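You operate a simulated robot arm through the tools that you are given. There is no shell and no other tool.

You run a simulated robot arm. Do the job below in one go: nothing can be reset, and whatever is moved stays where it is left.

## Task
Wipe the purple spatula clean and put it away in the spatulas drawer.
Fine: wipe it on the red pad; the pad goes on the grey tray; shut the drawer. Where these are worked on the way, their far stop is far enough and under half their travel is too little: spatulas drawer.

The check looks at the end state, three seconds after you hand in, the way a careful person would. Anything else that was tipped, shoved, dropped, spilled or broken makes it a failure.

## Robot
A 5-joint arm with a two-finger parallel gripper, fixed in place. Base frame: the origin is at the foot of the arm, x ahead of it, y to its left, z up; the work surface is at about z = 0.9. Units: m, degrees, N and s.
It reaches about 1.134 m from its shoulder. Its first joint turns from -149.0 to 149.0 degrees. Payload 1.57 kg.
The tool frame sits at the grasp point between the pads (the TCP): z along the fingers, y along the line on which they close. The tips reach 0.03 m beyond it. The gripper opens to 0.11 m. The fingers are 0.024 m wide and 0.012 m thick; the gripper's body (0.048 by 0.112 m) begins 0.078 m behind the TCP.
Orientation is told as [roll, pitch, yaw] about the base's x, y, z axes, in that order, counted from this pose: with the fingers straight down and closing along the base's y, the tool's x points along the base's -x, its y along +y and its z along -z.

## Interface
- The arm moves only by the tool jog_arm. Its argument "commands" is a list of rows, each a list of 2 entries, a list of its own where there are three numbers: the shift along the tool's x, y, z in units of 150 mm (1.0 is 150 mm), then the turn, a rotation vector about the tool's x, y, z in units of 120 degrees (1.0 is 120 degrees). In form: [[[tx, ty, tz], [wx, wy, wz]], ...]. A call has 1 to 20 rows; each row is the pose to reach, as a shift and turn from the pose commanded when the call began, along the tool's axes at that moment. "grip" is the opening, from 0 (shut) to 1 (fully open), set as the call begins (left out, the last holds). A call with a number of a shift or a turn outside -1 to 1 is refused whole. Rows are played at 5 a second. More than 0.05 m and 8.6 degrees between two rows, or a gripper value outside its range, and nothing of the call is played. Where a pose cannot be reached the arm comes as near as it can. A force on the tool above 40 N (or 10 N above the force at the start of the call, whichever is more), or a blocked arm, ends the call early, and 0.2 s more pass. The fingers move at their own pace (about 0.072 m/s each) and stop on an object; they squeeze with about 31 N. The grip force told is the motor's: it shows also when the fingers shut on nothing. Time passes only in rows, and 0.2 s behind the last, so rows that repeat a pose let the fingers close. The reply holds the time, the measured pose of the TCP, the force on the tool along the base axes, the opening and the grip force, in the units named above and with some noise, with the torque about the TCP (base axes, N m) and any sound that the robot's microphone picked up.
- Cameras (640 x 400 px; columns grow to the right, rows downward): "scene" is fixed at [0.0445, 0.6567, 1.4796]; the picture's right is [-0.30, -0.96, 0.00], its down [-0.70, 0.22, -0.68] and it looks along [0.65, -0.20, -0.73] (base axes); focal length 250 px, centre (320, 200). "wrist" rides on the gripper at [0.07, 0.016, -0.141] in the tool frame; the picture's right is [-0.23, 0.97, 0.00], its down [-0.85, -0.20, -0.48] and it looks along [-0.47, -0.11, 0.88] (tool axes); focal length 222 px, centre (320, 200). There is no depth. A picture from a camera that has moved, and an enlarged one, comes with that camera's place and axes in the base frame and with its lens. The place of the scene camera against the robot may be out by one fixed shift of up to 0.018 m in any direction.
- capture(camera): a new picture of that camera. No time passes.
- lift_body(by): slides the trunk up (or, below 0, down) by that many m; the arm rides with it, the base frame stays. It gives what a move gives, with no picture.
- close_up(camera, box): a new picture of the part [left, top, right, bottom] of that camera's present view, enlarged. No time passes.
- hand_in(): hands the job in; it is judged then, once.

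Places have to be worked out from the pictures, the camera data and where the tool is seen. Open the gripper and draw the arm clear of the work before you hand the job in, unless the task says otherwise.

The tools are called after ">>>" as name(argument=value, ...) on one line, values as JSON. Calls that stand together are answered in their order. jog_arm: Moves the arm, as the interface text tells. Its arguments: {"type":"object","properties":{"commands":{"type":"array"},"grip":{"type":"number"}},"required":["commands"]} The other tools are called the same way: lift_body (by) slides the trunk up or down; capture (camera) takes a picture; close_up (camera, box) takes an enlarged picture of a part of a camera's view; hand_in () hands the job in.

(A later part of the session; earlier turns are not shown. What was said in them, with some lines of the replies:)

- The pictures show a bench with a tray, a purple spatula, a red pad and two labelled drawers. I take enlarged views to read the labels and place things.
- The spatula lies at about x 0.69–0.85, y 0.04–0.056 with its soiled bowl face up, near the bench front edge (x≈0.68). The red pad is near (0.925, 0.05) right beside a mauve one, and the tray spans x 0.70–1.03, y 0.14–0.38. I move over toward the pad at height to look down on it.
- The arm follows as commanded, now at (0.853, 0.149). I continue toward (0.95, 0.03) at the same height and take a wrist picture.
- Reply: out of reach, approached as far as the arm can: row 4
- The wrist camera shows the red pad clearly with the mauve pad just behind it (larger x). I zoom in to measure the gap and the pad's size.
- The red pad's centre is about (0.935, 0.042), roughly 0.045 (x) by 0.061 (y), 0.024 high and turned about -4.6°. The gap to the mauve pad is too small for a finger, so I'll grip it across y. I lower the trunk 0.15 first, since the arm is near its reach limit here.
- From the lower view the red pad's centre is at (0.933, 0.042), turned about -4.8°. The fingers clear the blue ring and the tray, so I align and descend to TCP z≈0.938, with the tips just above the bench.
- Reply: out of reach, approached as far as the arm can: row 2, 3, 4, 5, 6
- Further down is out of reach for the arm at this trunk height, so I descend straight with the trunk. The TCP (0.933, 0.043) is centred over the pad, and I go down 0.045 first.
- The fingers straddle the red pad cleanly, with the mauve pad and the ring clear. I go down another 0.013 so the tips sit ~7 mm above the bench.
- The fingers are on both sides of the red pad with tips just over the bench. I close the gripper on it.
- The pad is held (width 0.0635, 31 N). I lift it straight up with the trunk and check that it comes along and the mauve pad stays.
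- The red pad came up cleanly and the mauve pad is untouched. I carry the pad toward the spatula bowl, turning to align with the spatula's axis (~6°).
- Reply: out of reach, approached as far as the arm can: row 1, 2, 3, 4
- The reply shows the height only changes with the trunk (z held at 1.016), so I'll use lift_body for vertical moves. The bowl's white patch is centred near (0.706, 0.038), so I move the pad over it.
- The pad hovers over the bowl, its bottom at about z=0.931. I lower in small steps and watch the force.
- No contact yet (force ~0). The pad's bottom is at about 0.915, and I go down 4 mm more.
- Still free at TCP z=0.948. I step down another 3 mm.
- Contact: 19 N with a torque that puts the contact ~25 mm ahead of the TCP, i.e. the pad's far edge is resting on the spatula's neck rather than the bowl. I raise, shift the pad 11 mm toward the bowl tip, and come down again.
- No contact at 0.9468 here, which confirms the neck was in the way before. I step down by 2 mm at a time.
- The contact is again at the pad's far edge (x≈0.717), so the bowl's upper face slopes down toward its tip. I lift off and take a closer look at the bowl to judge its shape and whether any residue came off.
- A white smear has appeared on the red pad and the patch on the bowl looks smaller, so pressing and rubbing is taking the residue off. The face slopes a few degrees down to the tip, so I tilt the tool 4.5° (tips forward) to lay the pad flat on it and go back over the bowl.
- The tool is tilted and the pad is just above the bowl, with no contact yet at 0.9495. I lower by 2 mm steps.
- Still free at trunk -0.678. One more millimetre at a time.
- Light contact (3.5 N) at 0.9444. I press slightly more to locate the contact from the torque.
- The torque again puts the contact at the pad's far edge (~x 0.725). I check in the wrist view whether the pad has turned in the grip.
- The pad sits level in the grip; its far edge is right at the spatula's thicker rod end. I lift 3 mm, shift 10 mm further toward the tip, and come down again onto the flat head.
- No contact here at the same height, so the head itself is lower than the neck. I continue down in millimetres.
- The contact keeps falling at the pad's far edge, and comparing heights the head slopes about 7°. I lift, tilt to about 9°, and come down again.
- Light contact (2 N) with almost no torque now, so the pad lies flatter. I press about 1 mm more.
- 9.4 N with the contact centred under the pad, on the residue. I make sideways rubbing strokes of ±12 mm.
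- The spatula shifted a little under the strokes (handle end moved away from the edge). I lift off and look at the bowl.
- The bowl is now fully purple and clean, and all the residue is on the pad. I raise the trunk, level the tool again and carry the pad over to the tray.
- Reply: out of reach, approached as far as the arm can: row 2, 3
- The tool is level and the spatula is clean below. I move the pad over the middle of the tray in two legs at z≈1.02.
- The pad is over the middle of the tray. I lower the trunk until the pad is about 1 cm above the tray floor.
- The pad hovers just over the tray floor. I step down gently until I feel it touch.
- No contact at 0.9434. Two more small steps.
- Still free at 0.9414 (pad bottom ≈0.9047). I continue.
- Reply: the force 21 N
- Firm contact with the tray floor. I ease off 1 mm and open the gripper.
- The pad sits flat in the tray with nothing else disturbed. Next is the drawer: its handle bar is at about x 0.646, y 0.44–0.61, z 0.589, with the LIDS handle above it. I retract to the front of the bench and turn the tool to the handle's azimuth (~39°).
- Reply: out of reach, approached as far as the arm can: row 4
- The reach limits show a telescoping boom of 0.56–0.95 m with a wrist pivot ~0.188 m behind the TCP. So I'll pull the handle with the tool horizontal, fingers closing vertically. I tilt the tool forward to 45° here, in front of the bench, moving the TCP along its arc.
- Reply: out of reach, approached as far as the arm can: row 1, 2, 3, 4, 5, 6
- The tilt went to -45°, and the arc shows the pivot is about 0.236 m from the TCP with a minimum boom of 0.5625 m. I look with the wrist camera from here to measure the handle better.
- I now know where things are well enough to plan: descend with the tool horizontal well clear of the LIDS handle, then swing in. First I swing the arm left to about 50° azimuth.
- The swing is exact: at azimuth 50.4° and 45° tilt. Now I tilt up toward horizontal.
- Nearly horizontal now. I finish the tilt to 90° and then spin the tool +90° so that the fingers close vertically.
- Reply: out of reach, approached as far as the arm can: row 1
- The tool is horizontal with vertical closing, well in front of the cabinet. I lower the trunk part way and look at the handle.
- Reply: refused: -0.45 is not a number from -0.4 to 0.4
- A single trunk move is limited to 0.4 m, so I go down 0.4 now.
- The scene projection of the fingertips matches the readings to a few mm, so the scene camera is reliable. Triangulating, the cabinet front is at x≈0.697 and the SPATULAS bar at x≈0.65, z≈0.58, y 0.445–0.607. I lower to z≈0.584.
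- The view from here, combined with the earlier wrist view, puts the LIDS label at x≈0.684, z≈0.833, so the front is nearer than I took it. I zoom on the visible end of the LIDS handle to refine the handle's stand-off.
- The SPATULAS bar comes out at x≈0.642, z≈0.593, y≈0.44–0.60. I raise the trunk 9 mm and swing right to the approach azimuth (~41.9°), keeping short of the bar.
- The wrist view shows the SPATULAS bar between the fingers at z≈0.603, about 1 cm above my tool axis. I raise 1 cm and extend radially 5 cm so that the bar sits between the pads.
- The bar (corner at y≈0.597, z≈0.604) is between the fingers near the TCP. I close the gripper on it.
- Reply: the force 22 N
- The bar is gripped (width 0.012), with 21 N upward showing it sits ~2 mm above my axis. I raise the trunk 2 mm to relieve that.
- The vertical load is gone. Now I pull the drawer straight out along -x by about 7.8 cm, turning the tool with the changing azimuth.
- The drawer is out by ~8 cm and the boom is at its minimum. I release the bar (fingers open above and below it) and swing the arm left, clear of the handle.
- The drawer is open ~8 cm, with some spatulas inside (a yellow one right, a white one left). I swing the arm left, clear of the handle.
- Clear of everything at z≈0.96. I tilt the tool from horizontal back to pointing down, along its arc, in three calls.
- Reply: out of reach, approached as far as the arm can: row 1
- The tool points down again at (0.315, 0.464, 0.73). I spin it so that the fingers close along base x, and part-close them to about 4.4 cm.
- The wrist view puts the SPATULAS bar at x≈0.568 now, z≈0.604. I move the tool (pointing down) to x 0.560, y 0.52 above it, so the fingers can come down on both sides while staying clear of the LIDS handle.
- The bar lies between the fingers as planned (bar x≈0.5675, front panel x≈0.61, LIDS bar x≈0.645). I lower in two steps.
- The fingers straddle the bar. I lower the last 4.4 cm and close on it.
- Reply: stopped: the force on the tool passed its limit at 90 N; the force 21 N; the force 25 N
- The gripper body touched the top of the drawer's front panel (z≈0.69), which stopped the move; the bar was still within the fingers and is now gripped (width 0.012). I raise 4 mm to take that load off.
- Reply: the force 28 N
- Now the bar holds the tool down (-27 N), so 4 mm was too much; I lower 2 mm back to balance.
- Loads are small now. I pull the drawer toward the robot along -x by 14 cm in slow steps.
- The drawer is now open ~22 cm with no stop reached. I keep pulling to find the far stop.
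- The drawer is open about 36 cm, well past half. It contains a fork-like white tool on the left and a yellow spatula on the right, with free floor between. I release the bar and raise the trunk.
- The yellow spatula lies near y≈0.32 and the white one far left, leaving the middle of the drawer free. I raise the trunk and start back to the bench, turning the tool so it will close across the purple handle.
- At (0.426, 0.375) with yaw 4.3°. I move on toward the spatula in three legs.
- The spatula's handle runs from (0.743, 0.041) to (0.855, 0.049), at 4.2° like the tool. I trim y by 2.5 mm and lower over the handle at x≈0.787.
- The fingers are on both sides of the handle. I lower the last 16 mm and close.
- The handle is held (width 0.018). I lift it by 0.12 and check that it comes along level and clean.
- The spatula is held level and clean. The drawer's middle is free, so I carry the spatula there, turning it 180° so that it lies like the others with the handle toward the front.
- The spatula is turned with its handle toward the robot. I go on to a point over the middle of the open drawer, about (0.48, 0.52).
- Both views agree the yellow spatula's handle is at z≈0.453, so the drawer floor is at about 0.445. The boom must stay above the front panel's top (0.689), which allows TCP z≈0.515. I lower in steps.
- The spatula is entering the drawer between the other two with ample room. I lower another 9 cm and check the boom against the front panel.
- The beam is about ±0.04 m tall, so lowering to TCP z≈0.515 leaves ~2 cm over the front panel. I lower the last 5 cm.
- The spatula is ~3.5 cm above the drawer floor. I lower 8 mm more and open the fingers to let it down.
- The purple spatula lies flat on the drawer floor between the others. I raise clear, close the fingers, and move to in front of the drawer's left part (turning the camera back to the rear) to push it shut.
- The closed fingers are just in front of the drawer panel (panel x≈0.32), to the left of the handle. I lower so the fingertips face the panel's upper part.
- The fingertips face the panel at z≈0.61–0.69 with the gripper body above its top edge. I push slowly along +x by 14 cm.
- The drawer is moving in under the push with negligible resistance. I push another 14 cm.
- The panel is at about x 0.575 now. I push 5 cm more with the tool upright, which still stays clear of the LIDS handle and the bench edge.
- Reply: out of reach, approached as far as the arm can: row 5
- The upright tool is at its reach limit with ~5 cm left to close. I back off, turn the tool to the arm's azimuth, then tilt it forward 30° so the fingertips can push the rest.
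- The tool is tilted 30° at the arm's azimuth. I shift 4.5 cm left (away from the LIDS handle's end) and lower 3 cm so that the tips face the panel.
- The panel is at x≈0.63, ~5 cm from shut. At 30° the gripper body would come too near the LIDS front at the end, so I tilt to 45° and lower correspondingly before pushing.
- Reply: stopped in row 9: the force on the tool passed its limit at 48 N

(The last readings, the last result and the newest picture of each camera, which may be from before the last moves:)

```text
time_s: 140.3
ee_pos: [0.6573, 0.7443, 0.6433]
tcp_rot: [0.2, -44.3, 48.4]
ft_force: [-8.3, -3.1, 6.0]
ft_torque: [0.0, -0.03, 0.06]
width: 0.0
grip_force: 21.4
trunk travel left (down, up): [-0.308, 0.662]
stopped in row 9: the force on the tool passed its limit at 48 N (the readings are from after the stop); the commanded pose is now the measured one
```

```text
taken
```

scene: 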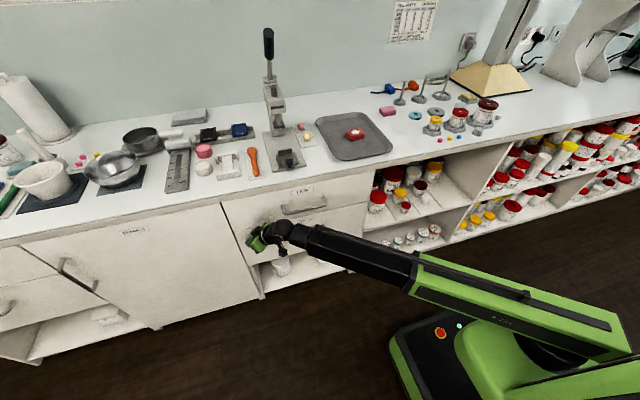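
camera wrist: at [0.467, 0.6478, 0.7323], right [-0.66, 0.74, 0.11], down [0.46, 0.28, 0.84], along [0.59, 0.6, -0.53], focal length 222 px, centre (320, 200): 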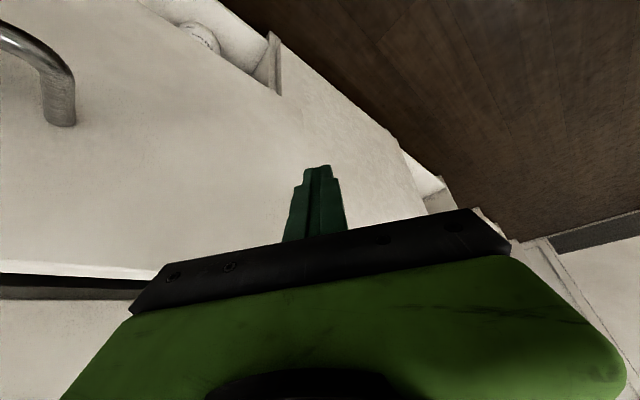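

The push ended with 48 N at TCP x=0.657, just where the drawer should meet its shut stop. I back off 10 cm and look.

>>> jog_arm(commands=[[[0.105, 0.166, -0.103], [-0.0093, 0, -0.0095]], [[0.21, 0.332, -0.207], [-0.0187, 0, -0.019]], [[0.316, 0.4985, -0.31], [-0.028, 0, -0.0285]], [[0.316, 0.4985, -0.31], [-0.028, 0, -0.0285]]])

>>> close_up(camera="scene", box=[210, 180, 390, 300])

>>> capture(camera="wrist")

```text
time_s: 141.3
ee_pos: [0.5605, 0.7442, 0.6422]
tcp_rot: [0.2, -44.3, 53.1]
ft_force: [0.0, -0.3, -1.0]
ft_torque: [-0.05, 0.0, 0.02]
width: 0.0001
grip_force: 21.5
trunk travel left (down, up): [-0.308, 0.662]
```

```text
3.33 times, centred on (300, 240) of scene
camera zoom: at [0.0445, 0.6567, 1.4796], right [-0.3, -0.96, 0.0], down [-0.7, 0.22, -0.68], along [0.65, -0.2, -0.73], focal length 834 px, centre (387, 67)
```

zoom: 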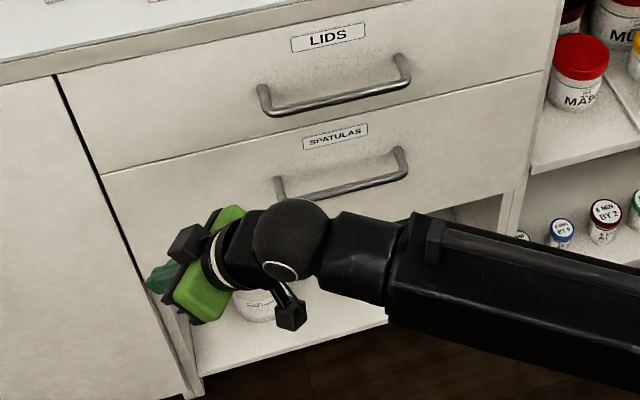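

```text
taken
camera wrist: at [0.4579, 0.634, 0.6955], right [-0.68, 0.71, 0.16], down [0.33, 0.1, 0.94], along [0.65, 0.69, -0.3], focal length 222 px, centre (320, 200)
```

wrist: 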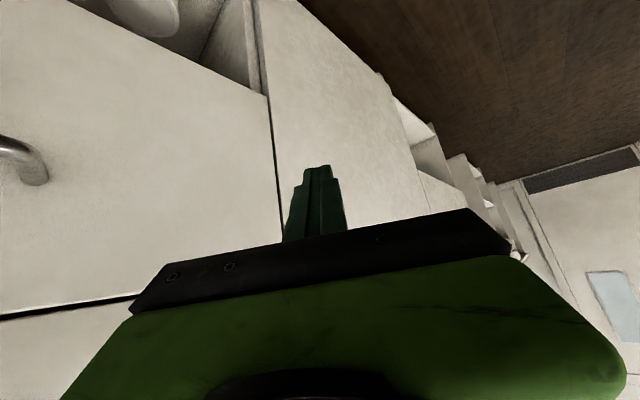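

The SPATULAS drawer is fully shut, flush with the LIDS drawer. I retract the arm radially, open the gripper and raise clear.

>>> jog_arm(commands=[[[0.207, 0, -0.202], [0, 0, 0]], [[0.413, 0, -0.403], [0, 0, 0]], [[0.62, 0, -0.605], [0, 0, 0]], [[0.62, 0, -0.605], [0, 0, 0]]], grip=1.0)

>>> lift_body(by=0.4)

>>> capture(camera="scene")

>>> close_up(camera="scene", box=[210, 170, 370, 270])

>>> close_up(camera="scene", box=[290, 70, 530, 220])

```text
time_s: 142.3
ee_pos: [0.4815, 0.6403, 0.6437]
tcp_rot: [0.3, -44.3, 53.1]
ft_force: [-0.3, -0.2, 0.8]
ft_torque: [0.02, 0.01, 0.02]
width: 0.1102
grip_force: 0.1
trunk travel left (down, up): [-0.308, 0.662]
```

```text
time_s: 146.1
ee_pos: [0.4818, 0.639, 1.0425]
tcp_rot: [0.1, -44.3, 53.0]
ft_force: [-0.2, -0.3, 0.0]
ft_torque: [0.02, 0.01, 0.0]
width: 0.11
grip_force: 0.1
trunk travel left (down, up): [-0.708, 0.262]
```

```text
taken
```

scene: 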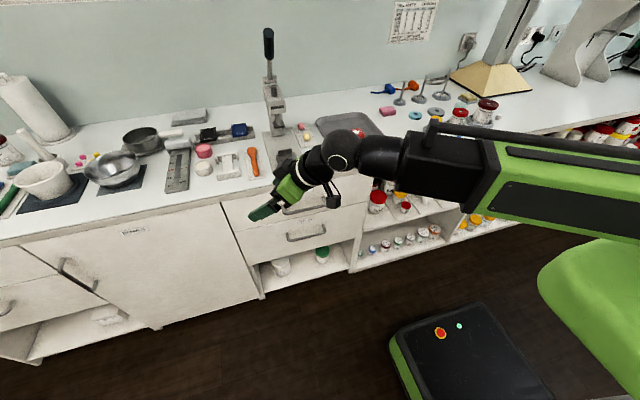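

```text
4.00 times, centred on (290, 220) of scene
camera zoom: at [0.0445, 0.6567, 1.4796], right [-0.3, -0.96, 0.0], down [-0.7, 0.22, -0.68], along [0.65, -0.2, -0.73], focal length 1000 px, centre (440, 120)
```

zoom: 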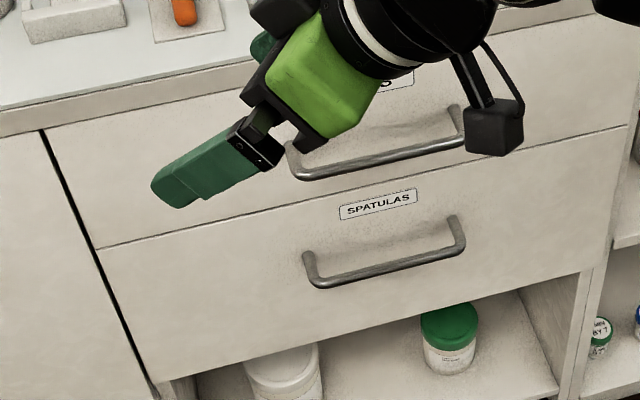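

```text
2.67 times, centred on (410, 145) of scene
camera zoom: at [0.0445, 0.6567, 1.4796], right [-0.3, -0.96, 0.0], down [-0.7, 0.22, -0.68], along [0.65, -0.2, -0.73], focal length 667 px, centre (80, 347)
```

zoom: 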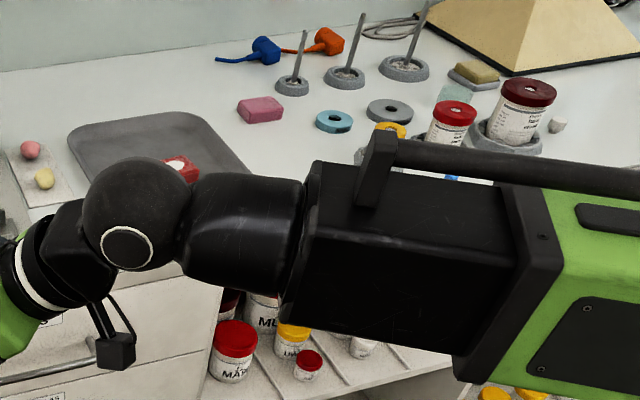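

The drawer front is flush as at the start, the pad lies on the tray, and the other items look undisturbed. I raise the arm a further 0.2 m to be well clear and take a last look.

>>> lift_body(by=0.2)

>>> capture(camera="scene")

>>> close_up(camera="scene", box=[290, 70, 530, 220])

```text
time_s: 148.3
ee_pos: [0.4825, 0.6395, 1.2425]
tcp_rot: [0.2, -44.4, 53.0]
ft_force: [-0.5, 0.3, -0.5]
ft_torque: [0.0, 0.02, -0.02]
width: 0.11
grip_force: 0.1
trunk travel left (down, up): [-0.908, 0.062]
```

```text
taken
```

scene: 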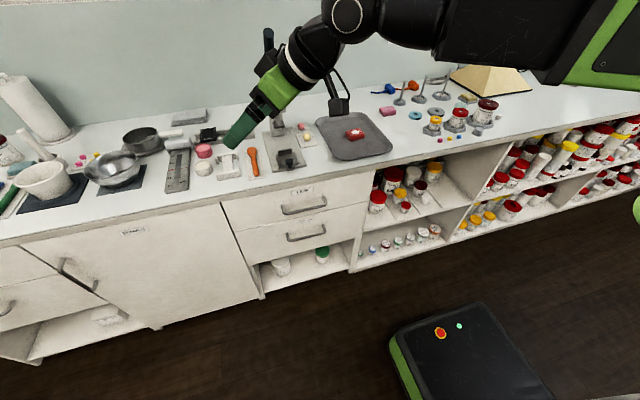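

```text
2.67 times, centred on (410, 145) of scene
camera zoom: at [0.0445, 0.6567, 1.4796], right [-0.3, -0.96, 0.0], down [-0.7, 0.22, -0.68], along [0.65, -0.2, -0.73], focal length 667 px, centre (80, 347)
```

zoom: 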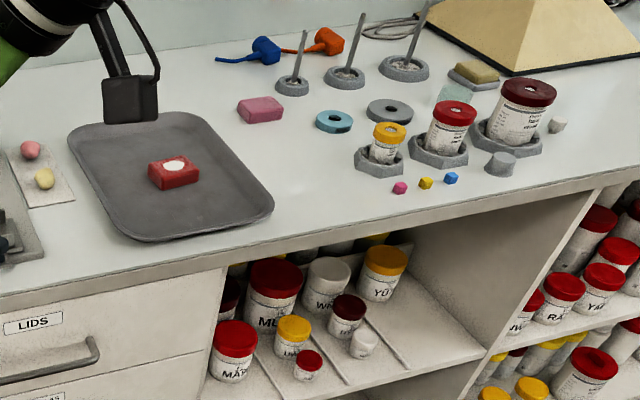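

The purple spatula has been wiped clean and is in the shut SPATULAS drawer. The red pad is on the grey tray and everything else stands where it was. The gripper is open and the arm is clear, so I hand in.

>>> hand_in()

```text
The job is handed in.
```

The purple spatula is wiped clean and put away in the SPATULAS drawer, and the job is handed in. I haven't seen the check's verdict.

- **Wiping:** I held the red pad in the gripper and rubbed it over the soiled face. The last close-ups showed that face fully purple and the white residue on the pad. I did not look at the back of the spatula.
- **Pad:** The red pad lies flat on the grey tray, with the white residue showing on top.
- **Drawer:** I opened it about 36 cm, but did not confirm it had reached its far stop. I released the spatula about 3 cm above the drawer floor, and it lies flat between the other two spatulas. The drawer then pushed shut, flush with the LIDS drawer.
- **Contact:** While I was opening the drawer, the gripper body pressed on the top of its front panel and the move stopped itself at 90 N. I saw no damage or shift afterwards.

In the final pictures nothing else on the bench had moved. The gripper is open and the arm is raised clear of the work.
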